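You operate a simulated robot arm through the tools that you are given. There is no shell and no other tool. Be economical: measure what you need, move in short steps, check, and stop when the job is done.

Carry out the task below with a simulated robot arm. There is one attempt and no reset: what you move stays moved.

Task
Open the red table lever, brush the table's fluff down the hole, then shut the lever.
Fine: put the brush back. Set down upright: wooden brush. Where these are worked on the way, their far stop is far enough and under half their travel is too little: red table lever.

It is judged by the outcome, as a careful person would: the job done as asked, and still so three seconds after it is handed in. It fails if anything else is knocked over, pushed out of place, dropped, spilled or broken.

Robot
A 6-joint arm with a two-finger parallel gripper, fixed in place. Base frame: the origin is at the foot of the arm, x ahead of it, y to its left, z up; the work surface is at about z = 0.915. Units: m, degrees, N and s.
With the tool pointing down near the work surface it reaches from about 0.24 to 0.66 m from the base axis. Its first joint turns from -66.0 to 66.0 degrees. Payload 2.9 kg.
Tool frame: the origin (TCP) lies between the finger pads and is the grasp point; the fingertips stand 0.03 m ahead of it; z points along the fingers, y is the line along which they close. The gripper opens to 0.11 m. The fingers are 0.02 m wide and 0.01 m thick; the gripper's body (0.048 by 0.112 m) begins 0.055 m behind the TCP.
Orientation is told as [roll, pitch, yaw] about the base's x, y, z axes, in that order, counted from this pose: with the fingers straight down and closing along the base's y, the tool's x points along the base's -x, its y along +y and its z along -z.

Tools
- The arm moves only by the tool play_rows. Its argument "series" is one flat list of numbers, 7 for each row, row after row: the shift along the tool's x, y, z in m, then the turn, a rotation vector about the tool's x, y, z in degrees, then the gripper command, from -1 (fully open) to 1 (shut), values between in proportion. In form: [dx, dy, dz, wx, wy, wz, hand, dx, dy, dz, wx, wy, wz, hand, ...]. A call has 1 to 12 rows; each row shifts and turns the commanded pose from where the row before left it, along the tool's axes as they then stand. Each row takes 0.2 s and may step no farther than 0.05 m and 8.6 degrees from the row before; otherwise, or with a gripper value out of range, the whole call is refused. A pose out of reach is approached as far as the arm can. The call stops where the force on the tool passes 70 N (or 10 N more than at its start, if that is more) or the arm is blocked; 0.2 s more then pass. The fingers move at their own pace (about 0.108 m/s each) and stop on an object; they squeeze with about 22 N. The grip force told is the motor's: it shows also when the fingers shut on nothing. Time passes only in rows, and 0.2 s behind the last, so rows that do not move let the fingers close. The reply holds the time, the measured pose of the TCP, the force on the tool along the base axes, the opening and the grip force, in the units named above and with some noise, with the torque about the TCP (base axes, N m) and any sound that the robot's microphone picked up.
- Cameras (640 x 400 px; columns grow to the right, rows downward): "scene" is fixed at [0.0566, 0.4151, 1.4137]; the picture's right is [-0.89, -0.45, 0.00], its down [-0.18, 0.36, -0.92] and it looks along [0.41, -0.82, -0.40] (base axes); focal length 310 px, centre (320, 200). "wrist" rides on the gripper at [0.072, 0.017, -0.103] in the tool frame; the picture's right is [-0.23, 0.97, 0.00], its down [-0.76, -0.18, -0.62] and it looks along [-0.61, -0.14, 0.78] (tool axes); focal length 222 px, centre (320, 200). There is no depth. A picture from a camera that has moved, and an enlarged one, comes with that camera's place and axes in the base frame and with its lens. The place of the scene camera against the robot may be out by one fixed shift of up to 0.018 m in any direction.
- snapshot(camera): a new picture of that camera. It takes no simulated time.
- inspect(camera, box): a new picture of the part [left, top, right, bottom] of that camera's present view, enlarged. It takes no simulated time.
- finish_job(): hands the job in; it is judged then, once.

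Go step by step. Nothing tells you positions but the pictures and the camera data: compare them with the known pose of the tool, close in by small moves and look again before you grip or let go. The budget is 120 turns and 76 pictures, counting those below and the enlarged ones. Unless the task says otherwise, let go and move clear before handing in, and close with one line.

The tools are called as name(argument=value, ...) on one line, values as JSON. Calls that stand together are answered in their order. play_rows: Moves the arm, as the interface text tells. Its arguments: {"type":"object","properties":{"series":{"type":"array","items":{"type":"number"}}},"required":["series"]} The other tools are called the same way: snapshot (camera) takes a picture; inspect (camera, box) takes an enlarged picture of a part of a camera's view; finish_job () hands the job in.

At the start:

```text
clock: 0.0
ee_pos: [0.4365, -0.1371, 1.2359]
orientation: [0.0, 0.0, 0.0]
force: [-0.2, -0.1, 0.6]
moment: [-0.01, -0.01, -0.04]
grip_width: 0.1098
grasp_force: 0.0
```

scene: 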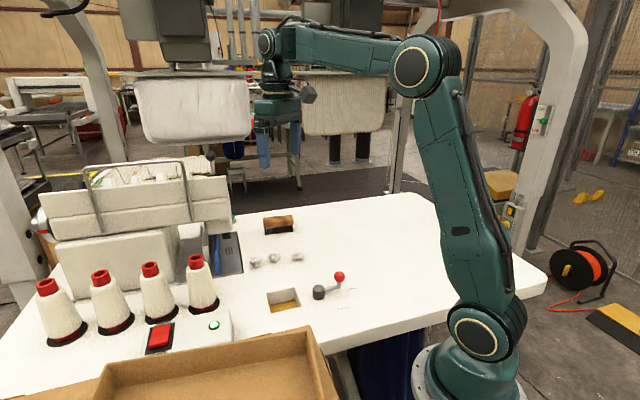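
wrist: 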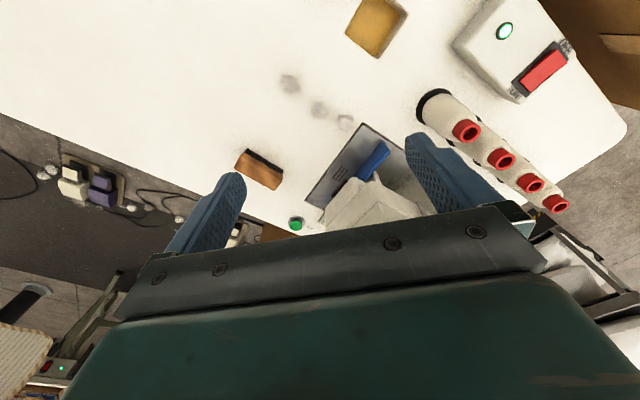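

I see a white table with a brush, three fluff tufts, a hole and a lever with a red knob. First I look closer.

inspect(camera="scene", box=[200, 200, 380, 320])

inspect(camera="wrist", box=[200, 0, 440, 240])

```text
3.33 times, centred on (290, 260) of scene
camera zoom: at [0.0566, 0.4151, 1.4137], right [-0.89, -0.45, 0.0], down [-0.18, 0.36, -0.92], along [0.41, -0.82, -0.4], focal length 1032 px, centre (420, 0)
```

zoom: 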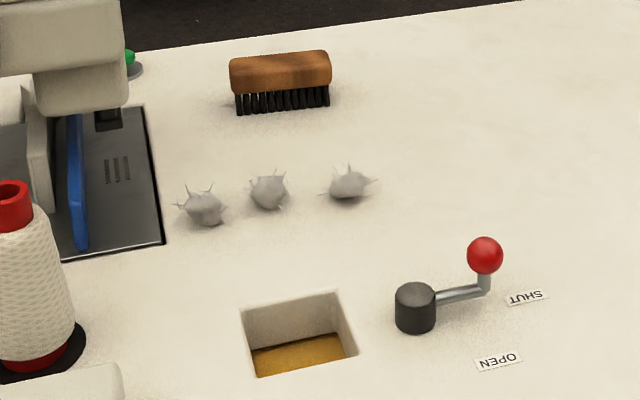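

```text
1.67 times, centred on (320, 120) of wrist
camera zoom: at [0.3652, -0.1198, 1.3397], right [0.23, 0.97, 0.0], down [0.76, -0.18, 0.62], along [0.61, -0.14, -0.78], focal length 370 px, centre (320, 333)
```

zoom: 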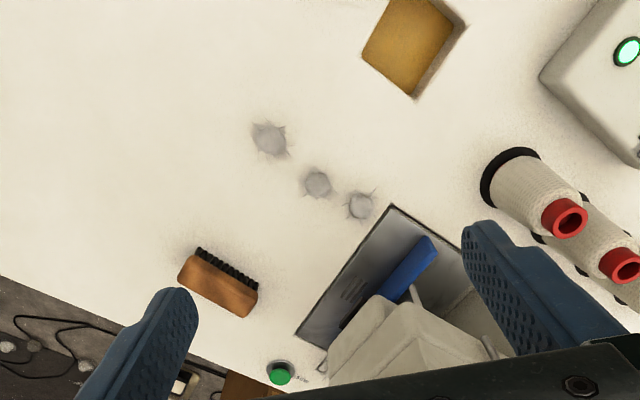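

The hole is near (0.39, -0.04), the fluff lies around (0.43..0.52, -0.19..-0.11), and the lever knob is near (0.28, -0.12). I move above the knob and look.

play_rows(series=[0.031, 0.004, 0.026, 0, 0, 0, -0.3, 0.031, 0.004, 0.026, 0, 0, 0, -0.3, 0.031, 0.004, 0.026, 0, 0, 0, -0.3, 0.031, 0.004, 0.026, 0, 0, 0, -0.3, 0.03, 0.003, 0.026, 0, 0, 0, -0.3])

snapshot(camera="wrist")

inspect(camera="scene", box=[200, 180, 420, 320])

```text
clock: 1.2
ee_pos: [0.2842, -0.1199, 1.108]
orientation: [0.0, 0.0, 0.0]
force: [-0.2, -0.8, 0.4]
moment: [0.0, -0.03, -0.02]
grip_width: 0.0714
grasp_force: 0.0
```

```text
71 pictures are left
camera wrist: at [0.212, -0.1015, 1.2113], right [0.23, 0.97, 0.0], down [0.76, -0.18, 0.62], along [0.61, -0.14, -0.78], focal length 222 px, centre (320, 200)
```

wrist: 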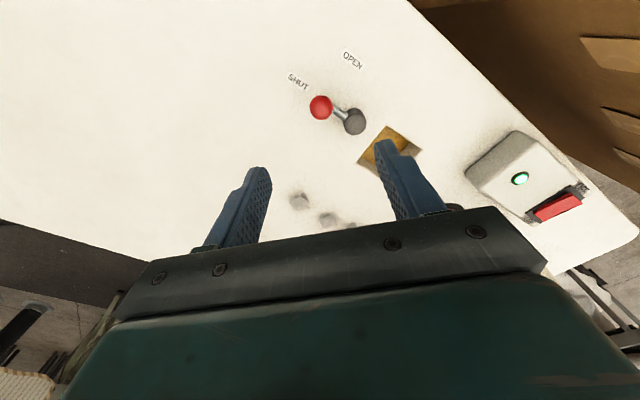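

```text
2.86 times, centred on (310, 250) of scene
camera zoom: at [0.0566, 0.4151, 1.4137], right [-0.89, -0.45, 0.0], down [-0.18, 0.36, -0.92], along [0.41, -0.82, -0.4], focal length 884 px, centre (349, 57)
```

zoom: 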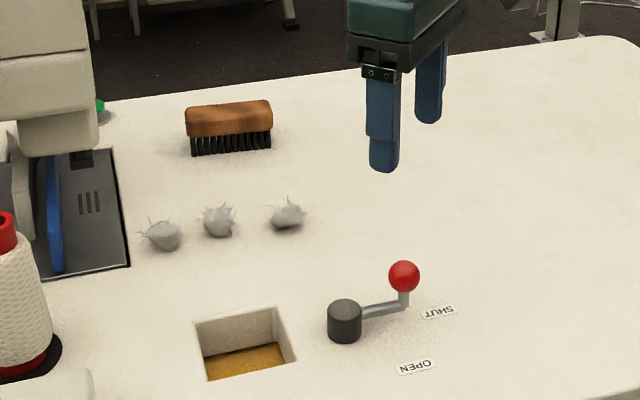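

The wrist view puts the knob at about (0.283, -0.117, 0.96) and the hub at about (0.313, -0.081). I turn 30° and descend to just above the knob to check.

play_rows(series=[0, 0, 0.022, 0, 0, -7.5, 0, 0, 0, 0.022, 0, 0, -7.5, 0, 0, 0, 0.022, 0, 0, -7.5, 0, 0, 0.002, 0.02, 0, 0, -7.5, 0])

snapshot(camera="wrist")

inspect(camera="scene", box=[260, 220, 400, 320])

```text
clock: 2.2
ee_pos: [0.282, -0.1154, 1.0196]
orientation: [-0.1, -0.1, 30.1]
force: [-0.4, -0.2, 0.0]
moment: [-0.02, 0.01, 0.03]
grip_width: 0.0549
grasp_force: 0.0
```

```text
69 pictures are left
camera wrist: at [0.2118, -0.1373, 1.1237], right [-0.29, 0.96, 0.0], down [0.75, 0.23, 0.62], along [0.6, 0.18, -0.78], focal length 222 px, centre (320, 200)
```

wrist: 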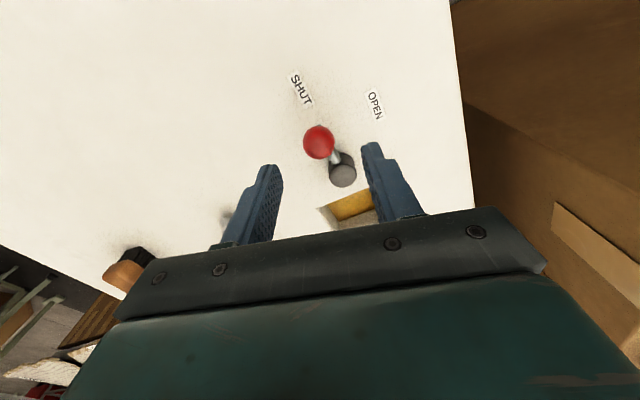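

```text
4.00 times, centred on (330, 270) of scene
camera zoom: at [0.0566, 0.4151, 1.4137], right [-0.89, -0.45, 0.0], down [-0.18, 0.36, -0.92], along [0.41, -0.82, -0.4], focal length 1238 px, centre (280, -80)
```

zoom: 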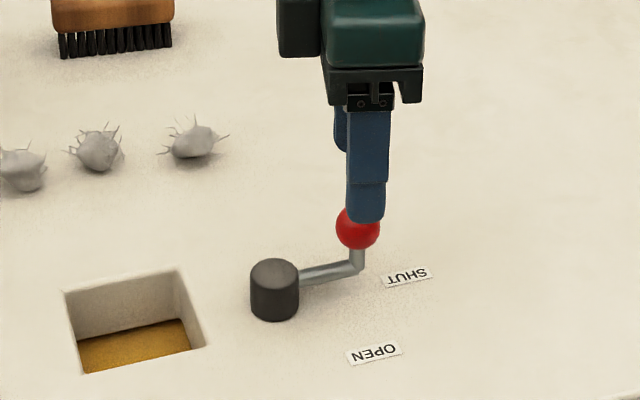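

The knob is centred between the fingers. I descend and grip it.

play_rows(series=[0, -0.001, 0.03, 0, 0, 0, 0, 0, 0, 0.027, 0, 0, 0, 0, 0, 0, 0, 0, 0, 0, 0.5, 0, 0, 0, 0, 0, 0, 0.8, 0, 0, 0, 0, 0, 0, 0.8])

inspect(camera="scene", box=[260, 220, 400, 320])

```text
clock: 3.4
ee_pos: [0.2822, -0.1158, 0.9613]
orientation: [0.0, 0.1, 29.9]
force: [-0.3, -2.4, -6.5]
moment: [0.11, -0.36, -0.07]
grip_width: 0.0252
grasp_force: 45.1
```

```text
4.00 times, centred on (330, 270) of scene
camera zoom: at [0.0567, 0.415, 1.4138], right [-0.89, -0.45, 0.0], down [-0.18, 0.36, -0.92], along [0.41, -0.82, -0.4], focal length 1238 px, centre (280, -80)
```

zoom: 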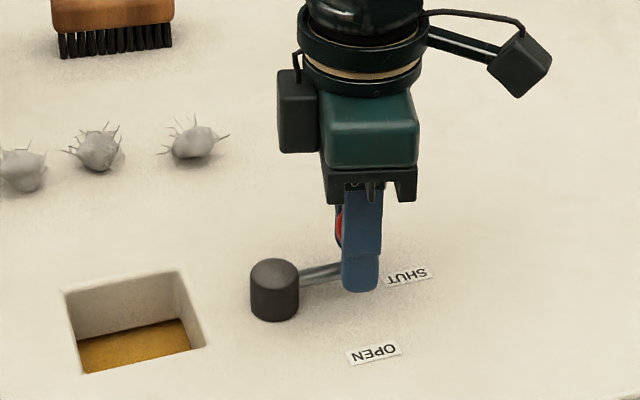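

Gripped. Now I swing it along its arc toward OPEN in small steps.

play_rows(series=[0.0011, 0.0046, 0, 0, 0, 0, 0.8, 0.001, 0.0046, 0, 0, 0, 0, 0.8, 0.0001, 0.0049, 0, 0, 0, 0, 0.8, 0.0001, 0.0049, 0, 0, 0, 0, 0.8])

inspect(camera="scene", box=[260, 220, 400, 320])

```text
clock: 4.4
ee_pos: [0.2715, -0.1015, 0.9616]
orientation: [-0.1, 0.1, 29.9]
force: [-0.2, -11.9, -8.8]
moment: [-0.18, 0.17, -0.49]
grip_width: 0.0255
grasp_force: 44.5
```

```text
4.00 times, centred on (330, 270) of scene
camera zoom: at [0.0567, 0.4147, 1.4138], right [-0.89, -0.45, 0.0], down [-0.18, 0.36, -0.92], along [0.41, -0.82, -0.4], focal length 1238 px, centre (280, -80)
```

zoom: 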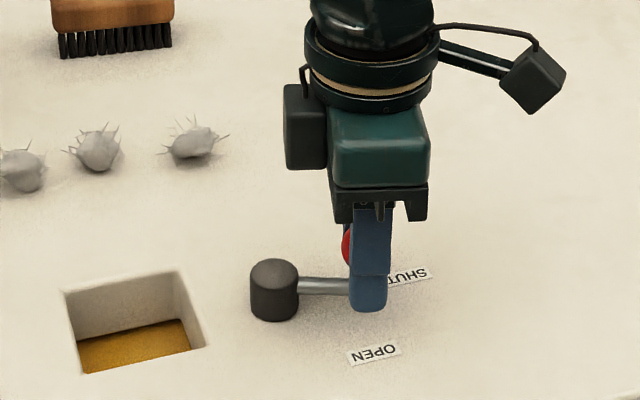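

It moves well. I continue the arc.

play_rows(series=[-0.0009, 0.0049, 0, 0, 0, 0, 0.8, -0.001, 0.0048, 0, 0, 0, 0, 0.8, -0.002, 0.0046, 0, 0, 0, 0, 0.8, -0.0019, 0.0045, 0, 0, 0, 0, 0.8, -0.0025, 0.004, 0, 0, 0, 0, 0.8, -0.0025, 0.004, 0, 0, 0, 0, 0.8])

inspect(camera="scene", box=[260, 220, 400, 320])

```text
clock: 5.8
ee_pos: [0.2668, -0.0742, 0.9632]
orientation: [-0.2, 0.1, 29.9]
force: [1.3, -17.2, -1.7]
moment: [-0.56, 0.17, -0.74]
grip_width: 0.0257
grasp_force: 44.9
```

```text
4.00 times, centred on (330, 270) of scene
camera zoom: at [0.0567, 0.4146, 1.4139], right [-0.89, -0.45, 0.0], down [-0.18, 0.36, -0.92], along [0.41, -0.82, -0.4], focal length 1238 px, centre (280, -80)
```

zoom: 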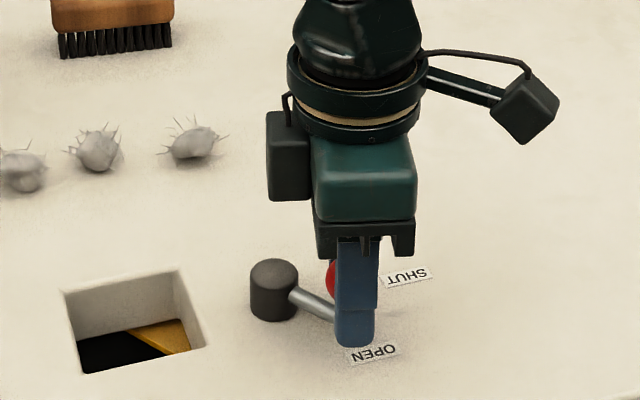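

The shutter is partly open (black shows in the hole). I keep swinging.

play_rows(series=[-0.0034, 0.0036, 0, 0, 0, 0, 0.8, -0.0034, 0.0035, 0, 0, 0, 0, 0.8, -0.004, 0.0028, 0, 0, 0, 0, 0.8, -0.0041, 0.0027, 0, 0, 0, 0, 0.8])

inspect(camera="scene", box=[260, 220, 400, 320])

```text
clock: 6.8
ee_pos: [0.27, -0.0564, 0.9619]
orientation: [-0.1, 0.7, 29.6]
force: [-32.5, -21.3, 25.8]
moment: [-1.25, -0.14, -0.24]
grip_width: 0.0263
grasp_force: 14.7
```

```text
4.00 times, centred on (330, 270) of scene
camera zoom: at [0.0555, 0.4146, 1.4139], right [-0.89, -0.45, 0.0], down [-0.18, 0.36, -0.92], along [0.41, -0.82, -0.4], focal length 1238 px, centre (280, -80)
```

zoom: 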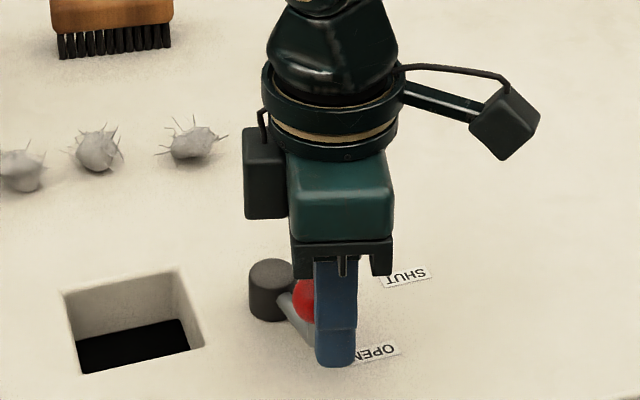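

The hole is fully open and the lever is at its stop. I release gently and rise.

play_rows(series=[0.003, -0.001, 0, 0, 0, 0, 0.4, 0, 0, 0, 0, 0, 0, 0.25, 0, 0, 0, 0, 0, 0, 0.25, 0, 0, -0.03, 0, 0, 0, 0.25, 0, 0, -0.04, 0, 0, 0, 0.25, 0, 0, -0.04, 0, 0, 0, 0, 0, 0, -0.04, 0, 0, 0, 0])

snapshot(camera="scene")

snapshot(camera="wrist")

```text
clock: 8.4
ee_pos: [0.2716, -0.0572, 1.1141]
orientation: [0.0, 0.1, 30.0]
force: [-0.7, -0.3, 0.3]
moment: [0.0, 0.03, -0.02]
grip_width: 0.0548
grasp_force: 0.1
```

```text
63 pictures are left
```

scene: 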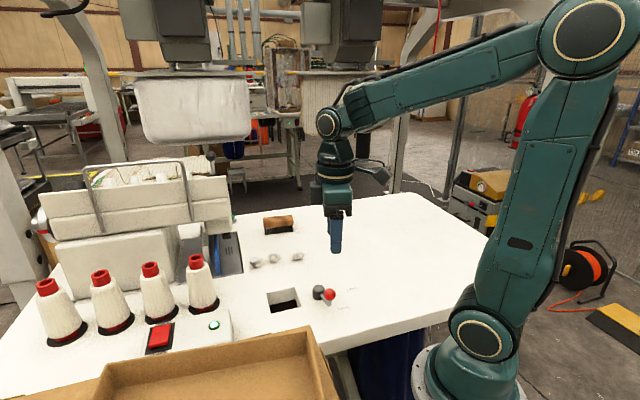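

```text
62 pictures are left
camera wrist: at [0.2005, -0.0782, 1.2172], right [-0.29, 0.96, 0.0], down [0.75, 0.23, 0.62], along [0.6, 0.18, -0.78], focal length 222 px, centre (320, 200)
```

wrist: 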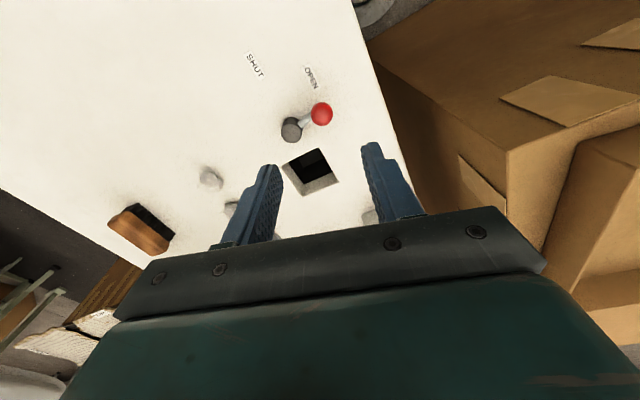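

Lever open, knob free. Next, I go toward the brush, turning to match its long axis, and look.

play_rows(series=[-0.0105, -0.0413, 0, 0, 0, 0, -0.3, -0.0105, -0.0413, 0, 0, 0, 0, -0.3, -0.0105, -0.0413, 0, 0, 0, 0, -0.3, -0.0105, -0.0413, 0, 0, 0, 0, -0.3, -0.0105, -0.0413, 0, 0, 0, 0, -0.3, -0.0105, -0.0413, 0, 0, 0, 0, -0.3, 0, 0, 0, 0, 0, -5, -0.3, 0, 0, 0, 0, 0, -5, -0.3])

snapshot(camera="wrist")

snapshot(camera="scene")

```text
clock: 10.2
ee_pos: [0.4501, -0.2409, 1.1131]
orientation: [0.1, 0.1, 40.1]
force: [0.3, 0.2, 0.3]
moment: [-0.02, -0.02, 0.0]
grip_width: 0.0717
grasp_force: 0.1
```

```text
61 pictures are left
camera wrist: at [0.3841, -0.2746, 1.217], right [-0.45, 0.89, 0.0], down [0.7, 0.35, 0.62], along [0.56, 0.28, -0.78], focal length 222 px, centre (320, 200)
```

wrist: 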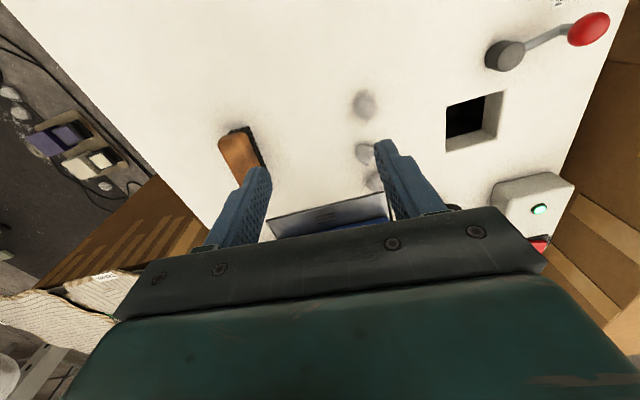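

```text
60 pictures are left
```

scene: 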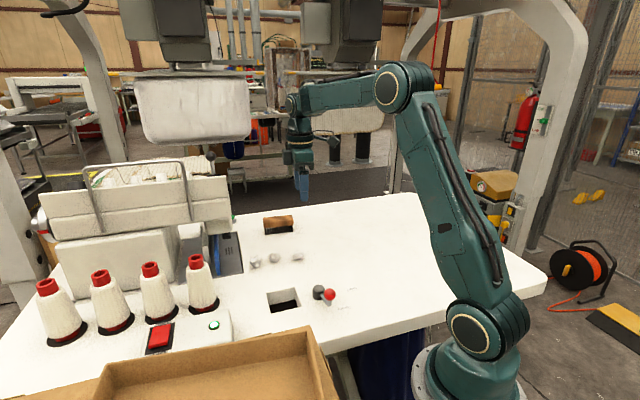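

inspect(camera="wrist", box=[200, 60, 420, 240])

```text
2.22 times, centred on (310, 150) of wrist
camera zoom: at [0.3841, -0.2746, 1.217], right [-0.45, 0.89, 0.0], down [0.7, 0.35, 0.62], along [0.56, 0.28, -0.78], focal length 494 px, centre (342, 311)
```

zoom: 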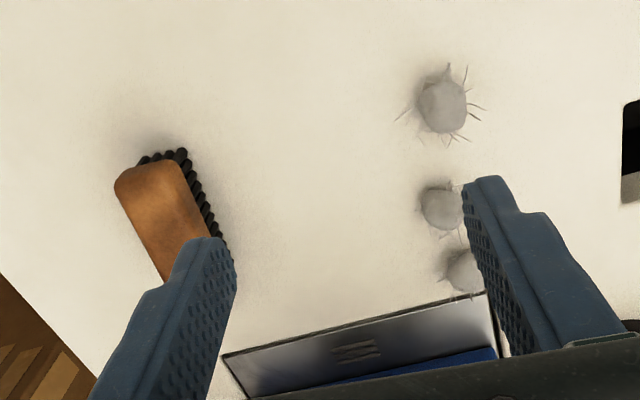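

The brush handle centre is at about (0.563, -0.293), its axis about 38–40°, and it is roughly 0.044 wide. I move above it.

play_rows(series=[-0.0126, -0.0282, 0.015, 0, 0, 0, -0.5, -0.0126, -0.0282, 0.015, 0, 0, 0, -0.5, -0.0126, -0.0282, 0.015, 0, 0, 0, -0.5, -0.0126, -0.0282, 0.02, 0, 0, 0, -0.5])

inspect(camera="wrist", box=[200, 60, 440, 260])

inspect(camera="scene", box=[220, 150, 360, 270])

```text
clock: 11.2
ee_pos: [0.5625, -0.2928, 1.0471]
orientation: [0.0, -0.1, 40.0]
force: [0.4, -0.2, 0.1]
moment: [0.02, 0.0, -0.01]
grip_width: 0.0826
grasp_force: 0.1
```

```text
2.00 times, centred on (320, 160) of wrist
camera zoom: at [0.497, -0.3269, 1.1505], right [-0.45, 0.89, 0.0], down [0.7, 0.35, 0.62], along [0.56, 0.28, -0.78], focal length 444 px, centre (320, 280)
```

zoom: 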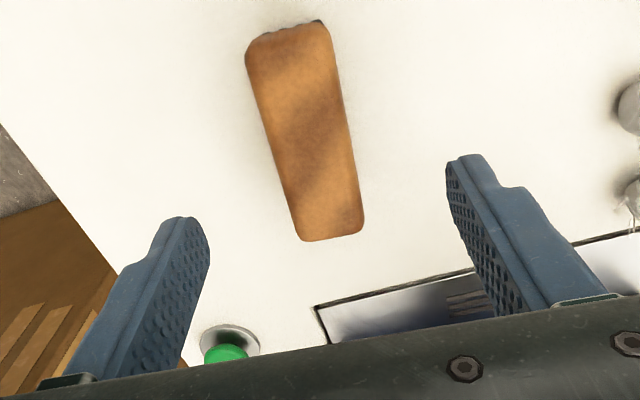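

```text
3.33 times, centred on (290, 210) of scene
camera zoom: at [0.0566, 0.4151, 1.4137], right [-0.89, -0.45, 0.0], down [-0.18, 0.36, -0.92], along [0.41, -0.82, -0.4], focal length 1032 px, centre (420, 167)
```

zoom: 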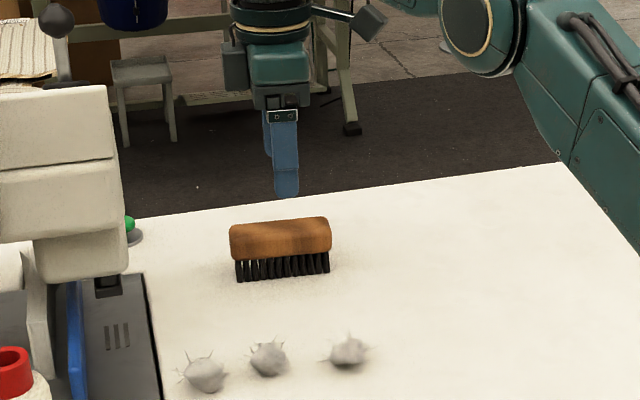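

Wood top centre is (0.568, -0.295), axis 39°, size about 0.09 x 0.031. I descend with the fingers either side, to TCP z ≈ 0.96.

play_rows(series=[-0.002, -0.0046, 0.03, 0, 0, 0, -0.4, 0, 0, 0.03, 0, 0, 0, -0.3, 0, 0, 0.014, 0, 0, 0, -0.2, 0, 0, 0.012, 0, 0, 0, -0.1, 0, 0, 0, 0, 0, 0, 0])

inspect(camera="wrist", box=[200, 60, 440, 260])

inspect(camera="scene", box=[250, 180, 330, 250])

```text
clock: 12.4
ee_pos: [0.5654, -0.2968, 0.9614]
orientation: [0.0, -0.1, 40.0]
force: [0.1, 0.5, 0.1]
moment: [-0.05, 0.02, 0.0]
grip_width: 0.0548
grasp_force: 0.1
```

```text
2.00 times, centred on (320, 160) of wrist
camera zoom: at [0.5005, -0.3298, 1.0653], right [-0.45, 0.89, 0.0], down [0.7, 0.35, 0.62], along [0.56, 0.28, -0.78], focal length 444 px, centre (320, 280)
```

zoom: 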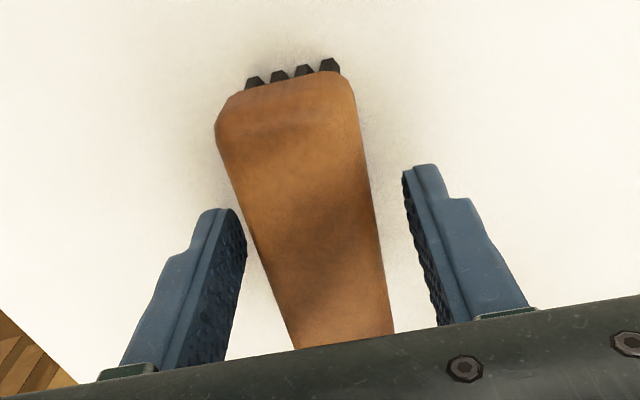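

```text
5.71 times, centred on (290, 215) of scene
camera zoom: at [0.0566, 0.4151, 1.4137], right [-0.89, -0.45, 0.0], down [-0.18, 0.36, -0.92], along [0.41, -0.82, -0.4], focal length 1769 px, centre (491, 114)
```

zoom: 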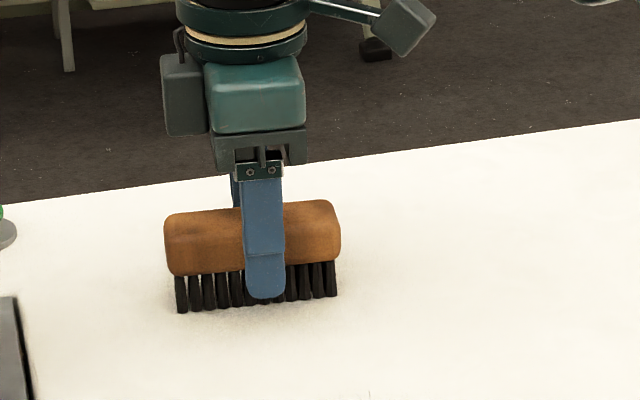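

Well placed. I shift 1.5 mm to centre it and close the fingers.

play_rows(series=[0, -0.0015, 0, 0, 0, 0, 0, 0, 0, 0, 0, 0, 0, 0.3, 0, 0, 0, 0, 0, 0, 0.6, 0, 0, 0, 0, 0, 0, 0.8, 0, 0, 0, 0, 0, 0, 0.8])

inspect(camera="scene", box=[250, 180, 330, 250])

```text
clock: 13.6
ee_pos: [0.5671, -0.2985, 0.9622]
orientation: [0.1, 0.1, 40.0]
force: [0.4, -0.7, -0.8]
moment: [-0.01, 0.01, 0.0]
grip_width: 0.0356
grasp_force: 22.0
```

```text
5.71 times, centred on (290, 215) of scene
camera zoom: at [0.0566, 0.4151, 1.4137], right [-0.89, -0.45, 0.0], down [-0.18, 0.36, -0.92], along [0.41, -0.82, -0.4], focal length 1769 px, centre (491, 114)
```

zoom: 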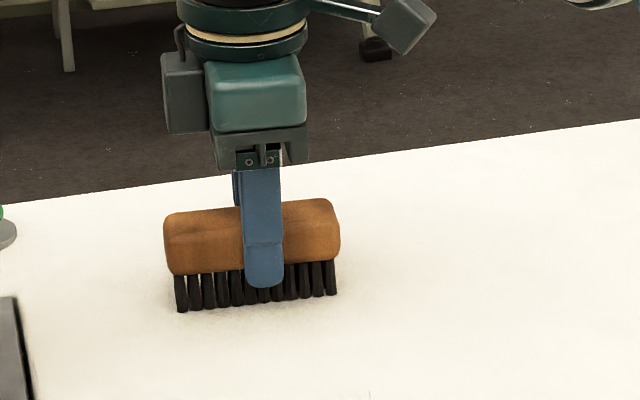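

The brush is held, resting at TCP (0.567, -0.2985, 0.962). The fingertips sit low over the bristles and would touch the fluff, so I regrip 1 cm higher before lifting.

play_rows(series=[0, 0, 0, 0, 0, 0, 0.2, 0, 0, 0, 0, 0, 0, 0.1, 0, 0, -0.01, 0, 0, 0, 0.1, 0, 0, 0, 0, 0, 0, 0.5, 0, 0, 0, 0, 0, 0, 0.8, 0, 0, 0, 0, 0, 0, 0.8])

inspect(camera="scene", box=[250, 180, 330, 250])

```text
clock: 15.0
ee_pos: [0.567, -0.2969, 0.9716]
orientation: [-0.1, 0.0, 40.0]
force: [0.9, 0.6, 0.0]
moment: [-0.04, 0.0, -0.02]
grip_width: 0.0352
grasp_force: 21.8
```

```text
5.71 times, centred on (290, 215) of scene
camera zoom: at [0.0566, 0.4151, 1.4137], right [-0.89, -0.45, 0.0], down [-0.18, 0.36, -0.92], along [0.41, -0.82, -0.4], focal length 1769 px, centre (491, 114)
```

zoom: 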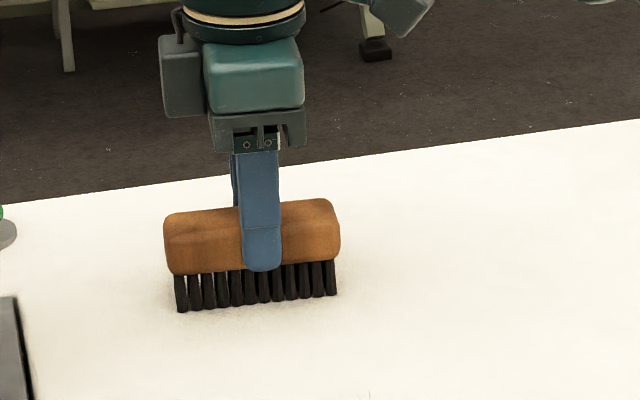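

Regripped higher. I lift and carry the brush behind the first fluff (the one nearest the base), turning to yaw 20.

play_rows(series=[0, 0, -0.03, 0, 0, 0, 0.8, 0, 0, -0.025, 0, 0, 0, 0.8, 0.014, 0.0304, 0, 0, 0, 0, 0.8, 0.014, 0.0304, 0, 0, 0, 0, 0.8, 0.014, 0.0304, 0, 0, 0, 0, 0.8, 0.014, 0.0304, 0, 0, 0, 0, 0.8, 0, 0, 0, 0, 0, 6.67, 0.8, 0, 0, 0, 0, 0, 6.67, 0.8, 0, 0, 0, 0, 0, 6.67, 0.8])

snapshot(camera="wrist")

inspect(camera="scene", box=[200, 180, 380, 320])

```text
clock: 17.0
ee_pos: [0.4469, -0.2398, 1.0276]
orientation: [0.0, 0.0, 19.8]
force: [1.1, 0.7, -0.6]
moment: [0.03, 0.02, 0.02]
grip_width: 0.0352
grasp_force: 21.6
```

```text
52 pictures are left
camera wrist: at [0.3729, -0.2493, 1.1308], right [-0.12, 0.99, 0.0], down [0.78, 0.09, 0.62], along [0.62, 0.07, -0.78], focal length 222 px, centre (320, 200)
```

wrist: 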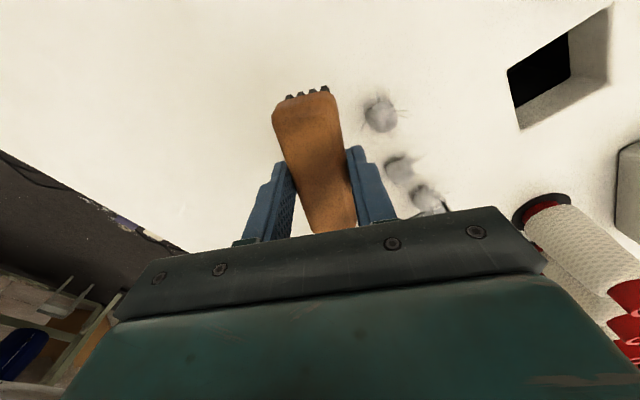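

```text
2.86 times, centred on (290, 250) of scene
camera zoom: at [0.0566, 0.4151, 1.4137], right [-0.89, -0.45, 0.0], down [-0.18, 0.36, -0.92], along [0.41, -0.82, -0.4], focal length 884 px, centre (406, 57)
```

zoom: 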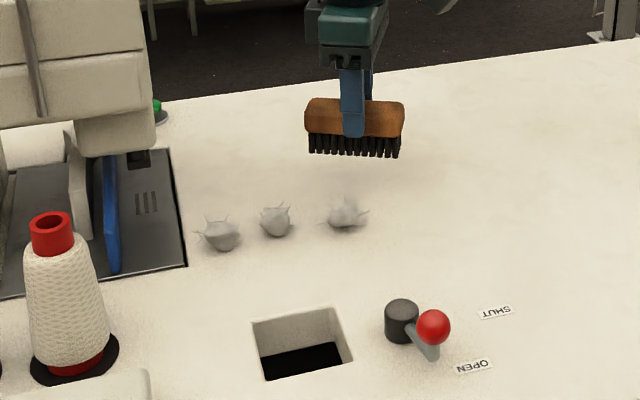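

Now I lower the bristles to the table and start the first stroke.

play_rows(series=[0, 0, 0.03, 0, 0, 0, 0.8, 0, 0, 0.0245, 0, 0, 0, 0.8, -0.001, 0.0165, 0, 0, 0, 0, 0.8, -0.001, 0.0165, 0, 0, 0, 0, 0.8, -0.001, 0.0165, 0, 0, 0, 0, 0.8, -0.001, 0.0165, 0, 0, 0, 0, 0.8])

inspect(camera="scene", box=[200, 180, 380, 320])

snapshot(camera="wrist")

```text
clock: 18.4
ee_pos: [0.4264, -0.1768, 0.9733]
orientation: [0.0, 0.0, 20.0]
force: [-0.1, -0.5, -0.8]
moment: [-0.04, 0.01, 0.01]
grip_width: 0.0352
grasp_force: 21.6
```

```text
2.86 times, centred on (290, 250) of scene
camera zoom: at [0.0566, 0.4151, 1.4137], right [-0.89, -0.45, 0.0], down [-0.18, 0.36, -0.92], along [0.41, -0.82, -0.4], focal length 884 px, centre (406, 57)
```

zoom: 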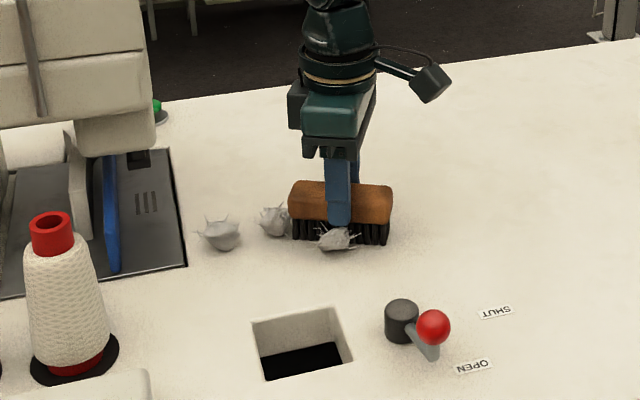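

```text
49 pictures are left
camera wrist: at [0.3531, -0.1864, 1.0766], right [-0.12, 0.99, 0.0], down [0.78, 0.09, 0.62], along [0.62, 0.07, -0.78], focal length 222 px, centre (320, 200)
```

wrist: 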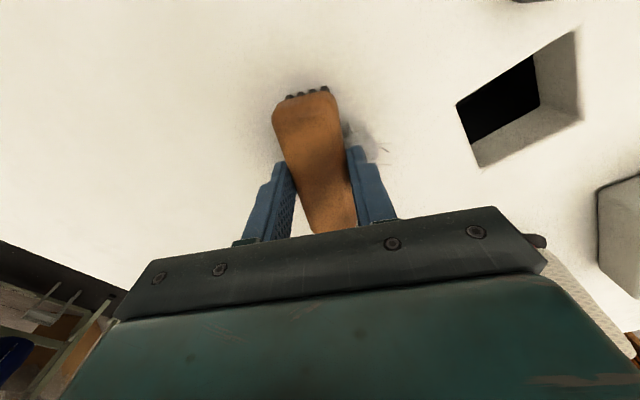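

The fluff is riding in front of the brush. I continue the stroke.

play_rows(series=[-0.0018, 0.0155, 0, 0, 0, 0, 0.8, -0.0018, 0.0155, 0, 0, 0, 0, 0.8, -0.0018, 0.0155, 0, 0, 0, 0, 0.8, -0.0018, 0.0155, 0, 0, 0, 0, 0.8])

inspect(camera="scene", box=[200, 180, 380, 320])

```text
clock: 19.4
ee_pos: [0.4129, -0.1159, 0.9739]
orientation: [0.1, 0.0, 20.0]
force: [-0.4, -1.0, -0.6]
moment: [0.02, 0.02, 0.0]
grip_width: 0.035
grasp_force: 22.6
```

```text
2.86 times, centred on (290, 250) of scene
camera zoom: at [0.0566, 0.4151, 1.4137], right [-0.89, -0.45, 0.0], down [-0.18, 0.36, -0.92], along [0.41, -0.82, -0.4], focal length 884 px, centre (406, 57)
```

zoom: 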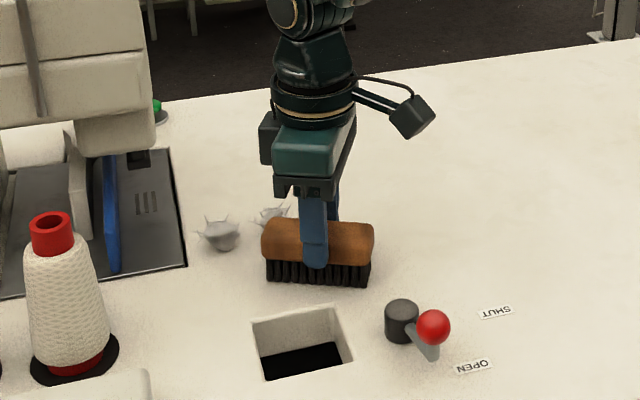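

The fluff isn't visible in front now; I check from the wrist.

snapshot(camera="wrist")

inspect(camera="scene", box=[245, 220, 325, 290])

```text
47 pictures are left
camera wrist: at [0.339, -0.1245, 1.0768], right [-0.12, 0.99, 0.0], down [0.78, 0.09, 0.62], along [0.62, 0.07, -0.78], focal length 222 px, centre (320, 200)
```

wrist: 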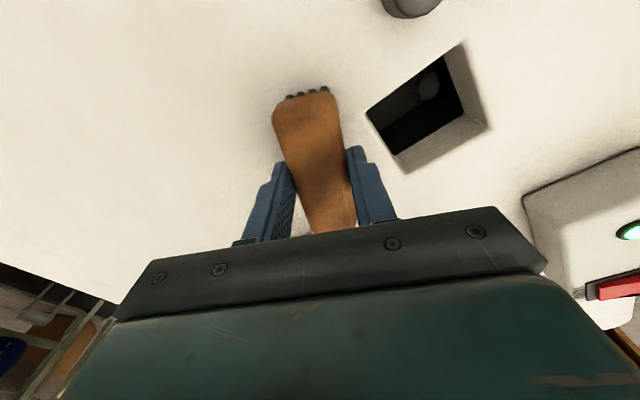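

```text
5.71 times, centred on (285, 255) of scene
camera zoom: at [0.0566, 0.4151, 1.4137], right [-0.89, -0.45, 0.0], down [-0.18, 0.36, -0.92], along [0.41, -0.82, -0.4], focal length 1769 px, centre (520, -114)
```

zoom: 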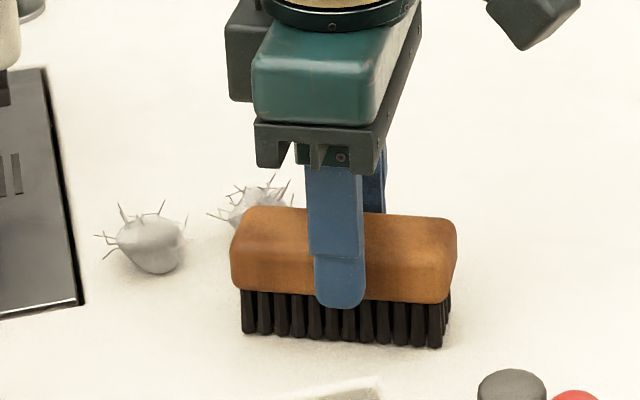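

The first fluff has already gone into the hole. I lift and move behind the middle fluff, turning to yaw 43.

play_rows(series=[0, 0, -0.03, 0, 0, 0, 0.8, 0, 0, -0.025, 0, 0, 0, 0.8, -0.0158, -0.0289, 0, 0, 0, 0, 0.8, -0.0158, -0.0289, 0, 0, 0, 0, 0.8, -0.0158, -0.0289, 0, 0, 0, 0, 0.8, -0.0158, -0.0289, 0, 0, 0, 0, 0.8, 0, 0, 0, 0, 0, -7.67, 0.8, 0, 0, 0, 0, 0, -7.67, 0.8, 0, 0, 0, 0, 0, -7.67, 0.8])

snapshot(camera="wrist")

inspect(camera="scene", box=[200, 180, 380, 320])

```text
clock: 21.4
ee_pos: [0.5111, -0.203, 1.0267]
orientation: [0.0, 0.0, 43.1]
force: [-0.3, 0.0, -0.6]
moment: [-0.03, 0.02, 0.01]
grip_width: 0.0352
grasp_force: 22.0
```

```text
45 pictures are left
camera wrist: at [0.4473, -0.2412, 1.1308], right [-0.5, 0.87, 0.0], down [0.68, 0.39, 0.62], along [0.54, 0.31, -0.78], focal length 222 px, centre (320, 200)
```

wrist: 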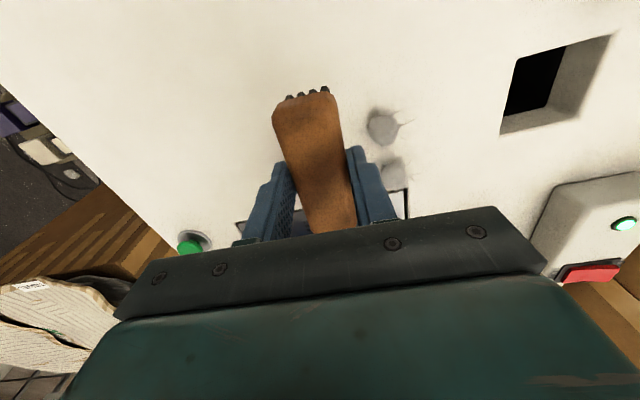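

```text
2.86 times, centred on (290, 250) of scene
camera zoom: at [0.0566, 0.4151, 1.4137], right [-0.89, -0.45, 0.0], down [-0.18, 0.36, -0.92], along [0.41, -0.82, -0.4], focal length 884 px, centre (406, 57)
```

zoom: 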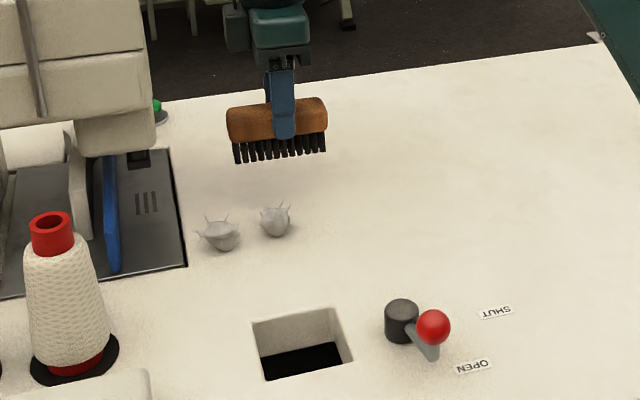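

The middle fluff is ahead of the brush, with the hole in line. I lower and stroke.

play_rows(series=[0.004, 0, 0.03, 0, 0, 0, 0.8, 0, 0, 0.0235, 0, 0, 0, 0.8, 0, 0.014, 0, 0, 0, 0, 0.8, 0, 0.014, 0, 0, 0, 0, 0.8, 0, 0.014, 0, 0, 0, 0, 0.8, 0, 0.014, 0, 0, 0, 0, 0.8, 0, 0.014, 0, 0, 0, 0, 0.8])

inspect(camera="scene", box=[200, 180, 380, 320])

snapshot(camera="wrist")

```text
clock: 23.0
ee_pos: [0.4605, -0.1542, 0.9741]
orientation: [0.0, 0.0, 43.0]
force: [0.0, 0.5, -1.1]
moment: [0.03, 0.01, -0.02]
grip_width: 0.0352
grasp_force: 22.1
```

```text
2.86 times, centred on (290, 250) of scene
camera zoom: at [0.0566, 0.4151, 1.4137], right [-0.89, -0.45, 0.0], down [-0.18, 0.36, -0.92], along [0.41, -0.82, -0.4], focal length 884 px, centre (406, 57)
```

zoom: 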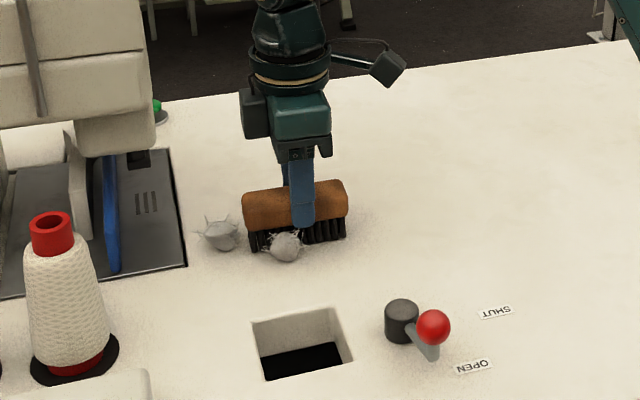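

```text
42 pictures are left
camera wrist: at [0.3967, -0.1912, 1.0781], right [-0.5, 0.87, 0.0], down [0.68, 0.39, 0.62], along [0.54, 0.31, -0.78], focal length 222 px, centre (320, 200)
```

wrist: 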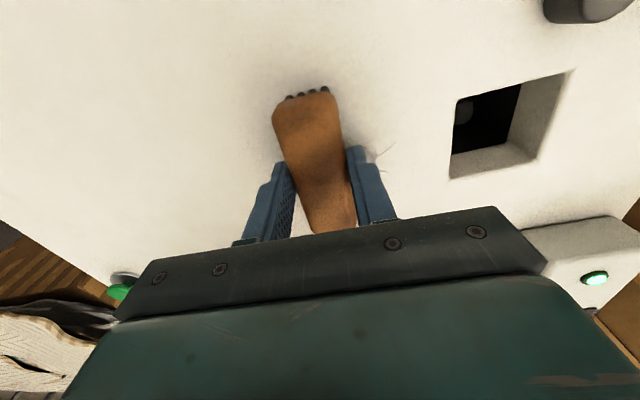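

The fluff is riding ahead well. I continue.

play_rows(series=[0, 0.014, 0, 0, 0, 0, 0.8, 0, 0.014, 0, 0, 0, 0, 0.8, 0, 0.014, 0, 0, 0, 0, 0.8, 0, 0.014, 0, 0, 0, 0, 0.8])

inspect(camera="scene", box=[200, 180, 380, 320])

snapshot(camera="wrist")

```text
clock: 24.0
ee_pos: [0.4225, -0.1148, 0.9751]
orientation: [0.0, 0.0, 43.0]
force: [-0.5, -0.3, -1.1]
moment: [-0.02, -0.01, -0.02]
grip_width: 0.0352
grasp_force: 21.9
```

```text
2.86 times, centred on (290, 250) of scene
camera zoom: at [0.0566, 0.4151, 1.4137], right [-0.89, -0.45, 0.0], down [-0.18, 0.36, -0.92], along [0.41, -0.82, -0.4], focal length 884 px, centre (406, 57)
```

zoom: 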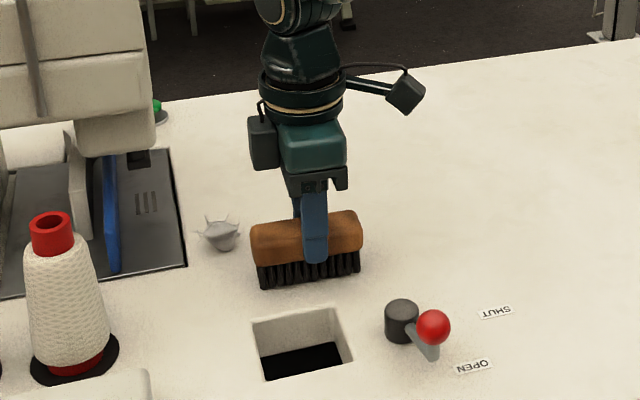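

```text
40 pictures are left
camera wrist: at [0.3586, -0.1512, 1.0791], right [-0.5, 0.87, 0.0], down [0.68, 0.39, 0.62], along [0.54, 0.31, -0.78], focal length 222 px, centre (320, 200)
```

wrist: 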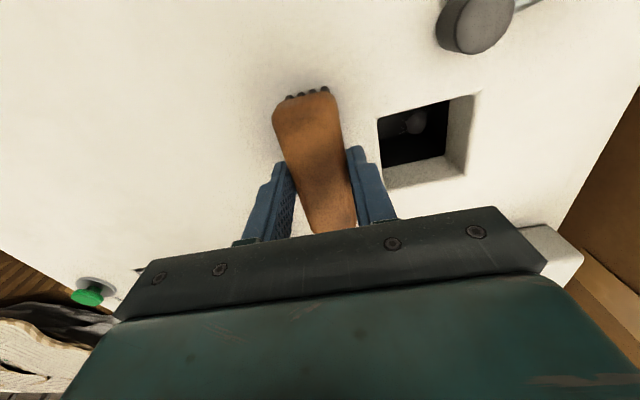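

inspect(camera="wrist", box=[340, 80, 500, 200])

```text
3.33 times, centred on (420, 140) of wrist
camera zoom: at [0.3586, -0.1512, 1.0791], right [-0.5, 0.87, 0.0], down [0.68, 0.39, 0.62], along [0.54, 0.31, -0.78], focal length 740 px, centre (-13, 400)
```

zoom: 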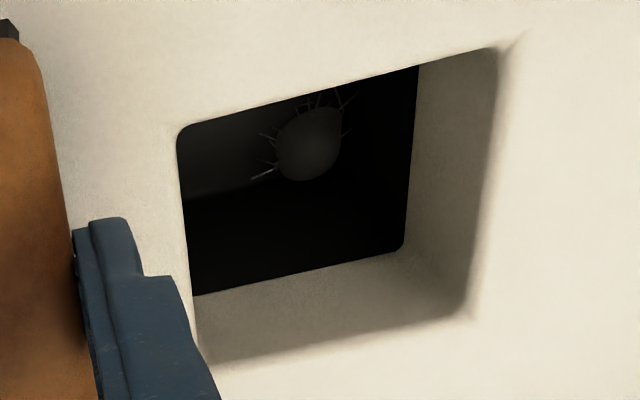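

Next, the last fluff. I lift and move behind it at yaw 60, keeping the brush shifted away from the machine.

play_rows(series=[0, 0, -0.03, 0, 0, 0, 0.8, 0, 0, -0.025, 0, 0, 0, 0.8, -0.0144, -0.0275, 0, 0, 0, 0, 0.8, -0.0144, -0.0275, 0, 0, 0, 0, 0.8, -0.0144, -0.0275, 0, 0, 0, 0, 0.8, -0.0143, -0.0275, 0, 0, 0, 0, 0.8, 0, 0, 0, 0, 0, -8.5, 0.8, 0, 0, 0, 0, 0, -8.5, 0.8])

snapshot(camera="wrist")

inspect(camera="scene", box=[200, 180, 380, 320])

```text
clock: 25.8
ee_pos: [0.539, -0.1547, 1.0303]
orientation: [0.0, 0.0, 60.1]
force: [-0.2, -0.3, -0.7]
moment: [0.0, -0.01, 0.01]
grip_width: 0.0349
grasp_force: 22.1
```

```text
38 pictures are left
camera wrist: at [0.4888, -0.2093, 1.1336], right [-0.73, 0.68, 0.0], down [0.53, 0.57, 0.62], along [0.43, 0.46, -0.78], focal length 222 px, centre (320, 200)
```

wrist: 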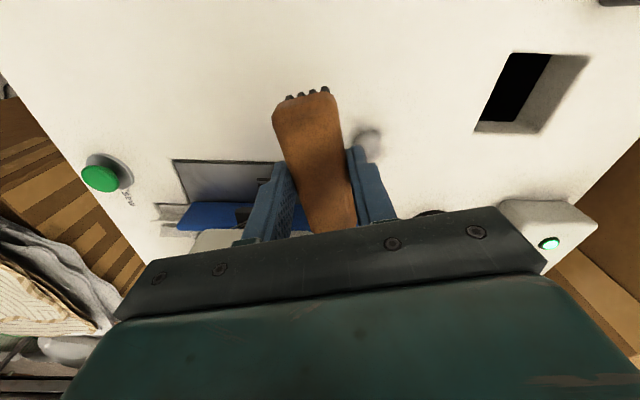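

```text
2.86 times, centred on (290, 250) of scene
camera zoom: at [0.0566, 0.4151, 1.4137], right [-0.89, -0.45, 0.0], down [-0.18, 0.36, -0.92], along [0.41, -0.82, -0.4], focal length 884 px, centre (406, 57)
```

zoom: 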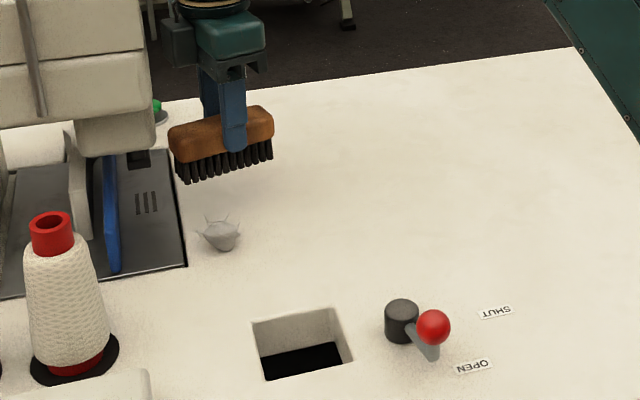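

The middle fluff is gone from the table as well. The last fluff sits at (0.518, -0.106); I lower and stroke toward the hole.

play_rows(series=[-0.006, 0, 0.03, 0, 0, 0, 0.8, 0, 0, 0.027, 0, 0, 0, 0.8, 0, 0.012, 0, 0, 0, 0, 0.8, 0, 0.012, 0, 0, 0, 0, 0.8, 0, 0.013, 0, 0, 0, 0, 0.8, 0, 0.013, 0, 0, 0, 0, 0.8])

inspect(camera="scene", box=[200, 180, 380, 320])

snapshot(camera="wrist")

```text
clock: 27.2
ee_pos: [0.5003, -0.1239, 0.9719]
orientation: [-0.1, 0.0, 60.0]
force: [0.4, -0.6, 0.8]
moment: [0.03, -0.05, 0.01]
grip_width: 0.0353
grasp_force: 21.8
```

```text
2.86 times, centred on (290, 250) of scene
camera zoom: at [0.0566, 0.4151, 1.4137], right [-0.89, -0.45, 0.0], down [-0.18, 0.36, -0.92], along [0.41, -0.82, -0.4], focal length 884 px, centre (406, 57)
```

zoom: 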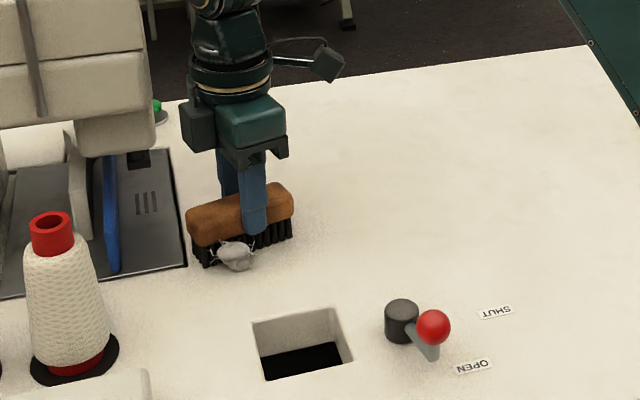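

```text
35 pictures are left
camera wrist: at [0.4499, -0.1783, 1.0755], right [-0.73, 0.68, 0.0], down [0.53, 0.57, 0.62], along [0.43, 0.45, -0.78], focal length 222 px, centre (320, 200)
```

wrist: 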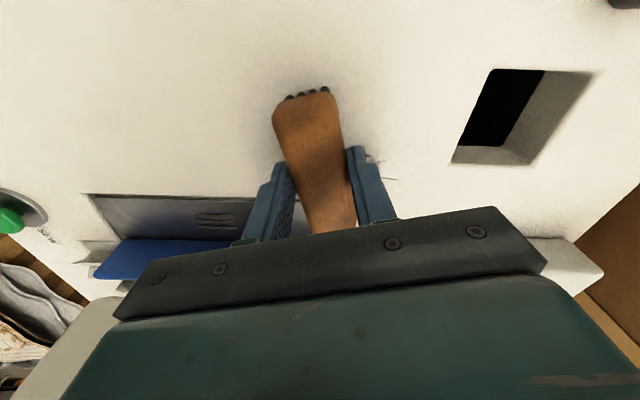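

play_rows(series=[0.0005, 0.013, 0, 0, 0, 0, 0.8, 0.0005, 0.013, 0, 0, 0, 0, 0.8, 0.0005, 0.013, 0, 0, 0, 0, 0.8])

inspect(camera="scene", box=[200, 180, 380, 320])

snapshot(camera="wrist")

```text
clock: 28.0
ee_pos: [0.466, -0.1068, 0.9728]
orientation: [-0.2, -0.1, 60.0]
force: [2.2, -2.6, 7.4]
moment: [-0.12, 0.0, 0.04]
grip_width: 0.0353
grasp_force: 21.4
```

```text
2.86 times, centred on (290, 250) of scene
camera zoom: at [0.0566, 0.415, 1.4137], right [-0.89, -0.45, 0.0], down [-0.18, 0.36, -0.92], along [0.41, -0.82, -0.4], focal length 884 px, centre (406, 57)
```

zoom: 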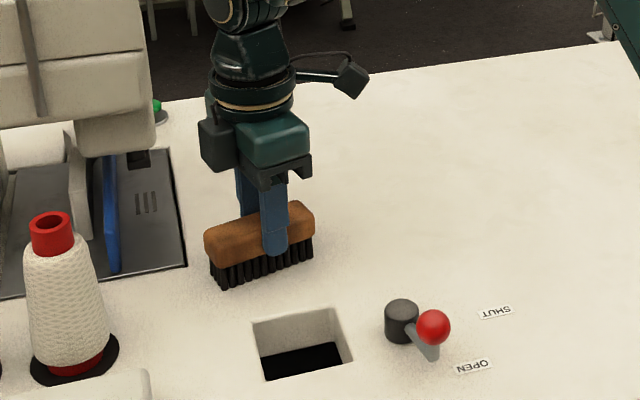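

```text
33 pictures are left
camera wrist: at [0.4154, -0.1607, 1.0754], right [-0.73, 0.68, 0.0], down [0.53, 0.57, 0.62], along [0.43, 0.45, -0.78], focal length 222 px, centre (320, 200)
```

wrist: 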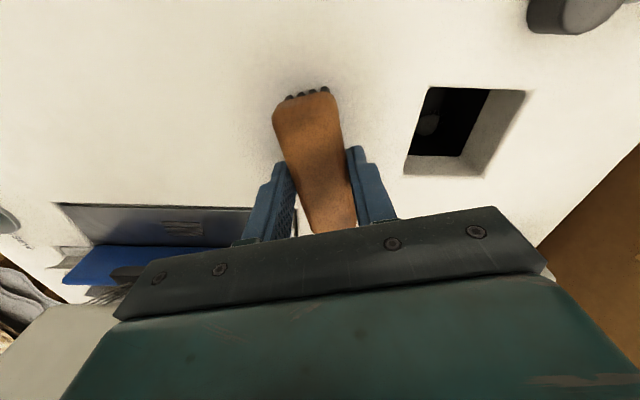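

The fluff vanished from the brush front: either in the hole or beneath the bristles. I lift straight up and look.

play_rows(series=[0, 0, -0.03, 0, 0, 0, 0.8, 0, 0, -0.03, 0, 0, 0, 0.8])

inspect(camera="scene", box=[200, 180, 380, 320])

inspect(camera="wrist", box=[260, 40, 560, 240])

```text
clock: 28.6
ee_pos: [0.4665, -0.1059, 1.0321]
orientation: [0.0, 0.0, 59.9]
force: [-1.0, 0.0, -0.1]
moment: [0.0, 0.01, -0.03]
grip_width: 0.035
grasp_force: 21.7
```

```text
2.86 times, centred on (290, 250) of scene
camera zoom: at [0.0566, 0.4151, 1.4137], right [-0.89, -0.45, 0.0], down [-0.18, 0.36, -0.92], along [0.41, -0.82, -0.4], focal length 884 px, centre (406, 57)
```

zoom: 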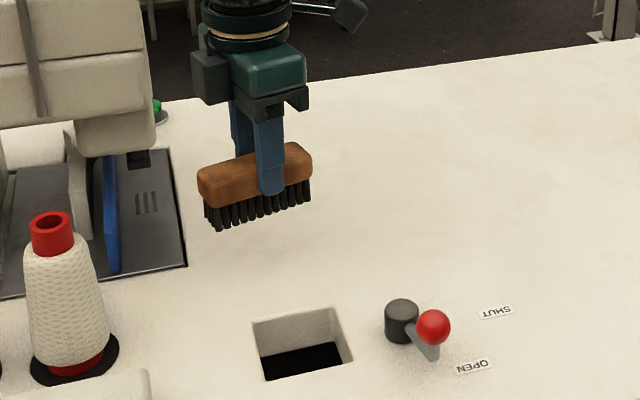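

```text
2.00 times, centred on (410, 140) of wrist
camera zoom: at [0.4155, -0.1606, 1.1361], right [-0.73, 0.68, 0.0], down [0.54, 0.57, 0.62], along [0.43, 0.45, -0.78], focal length 444 px, centre (140, 320)
```

zoom: 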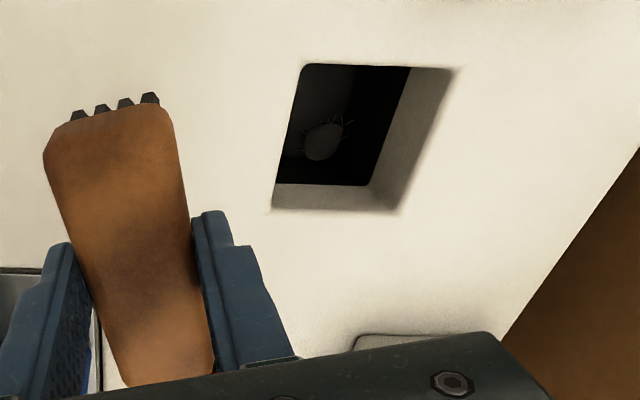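

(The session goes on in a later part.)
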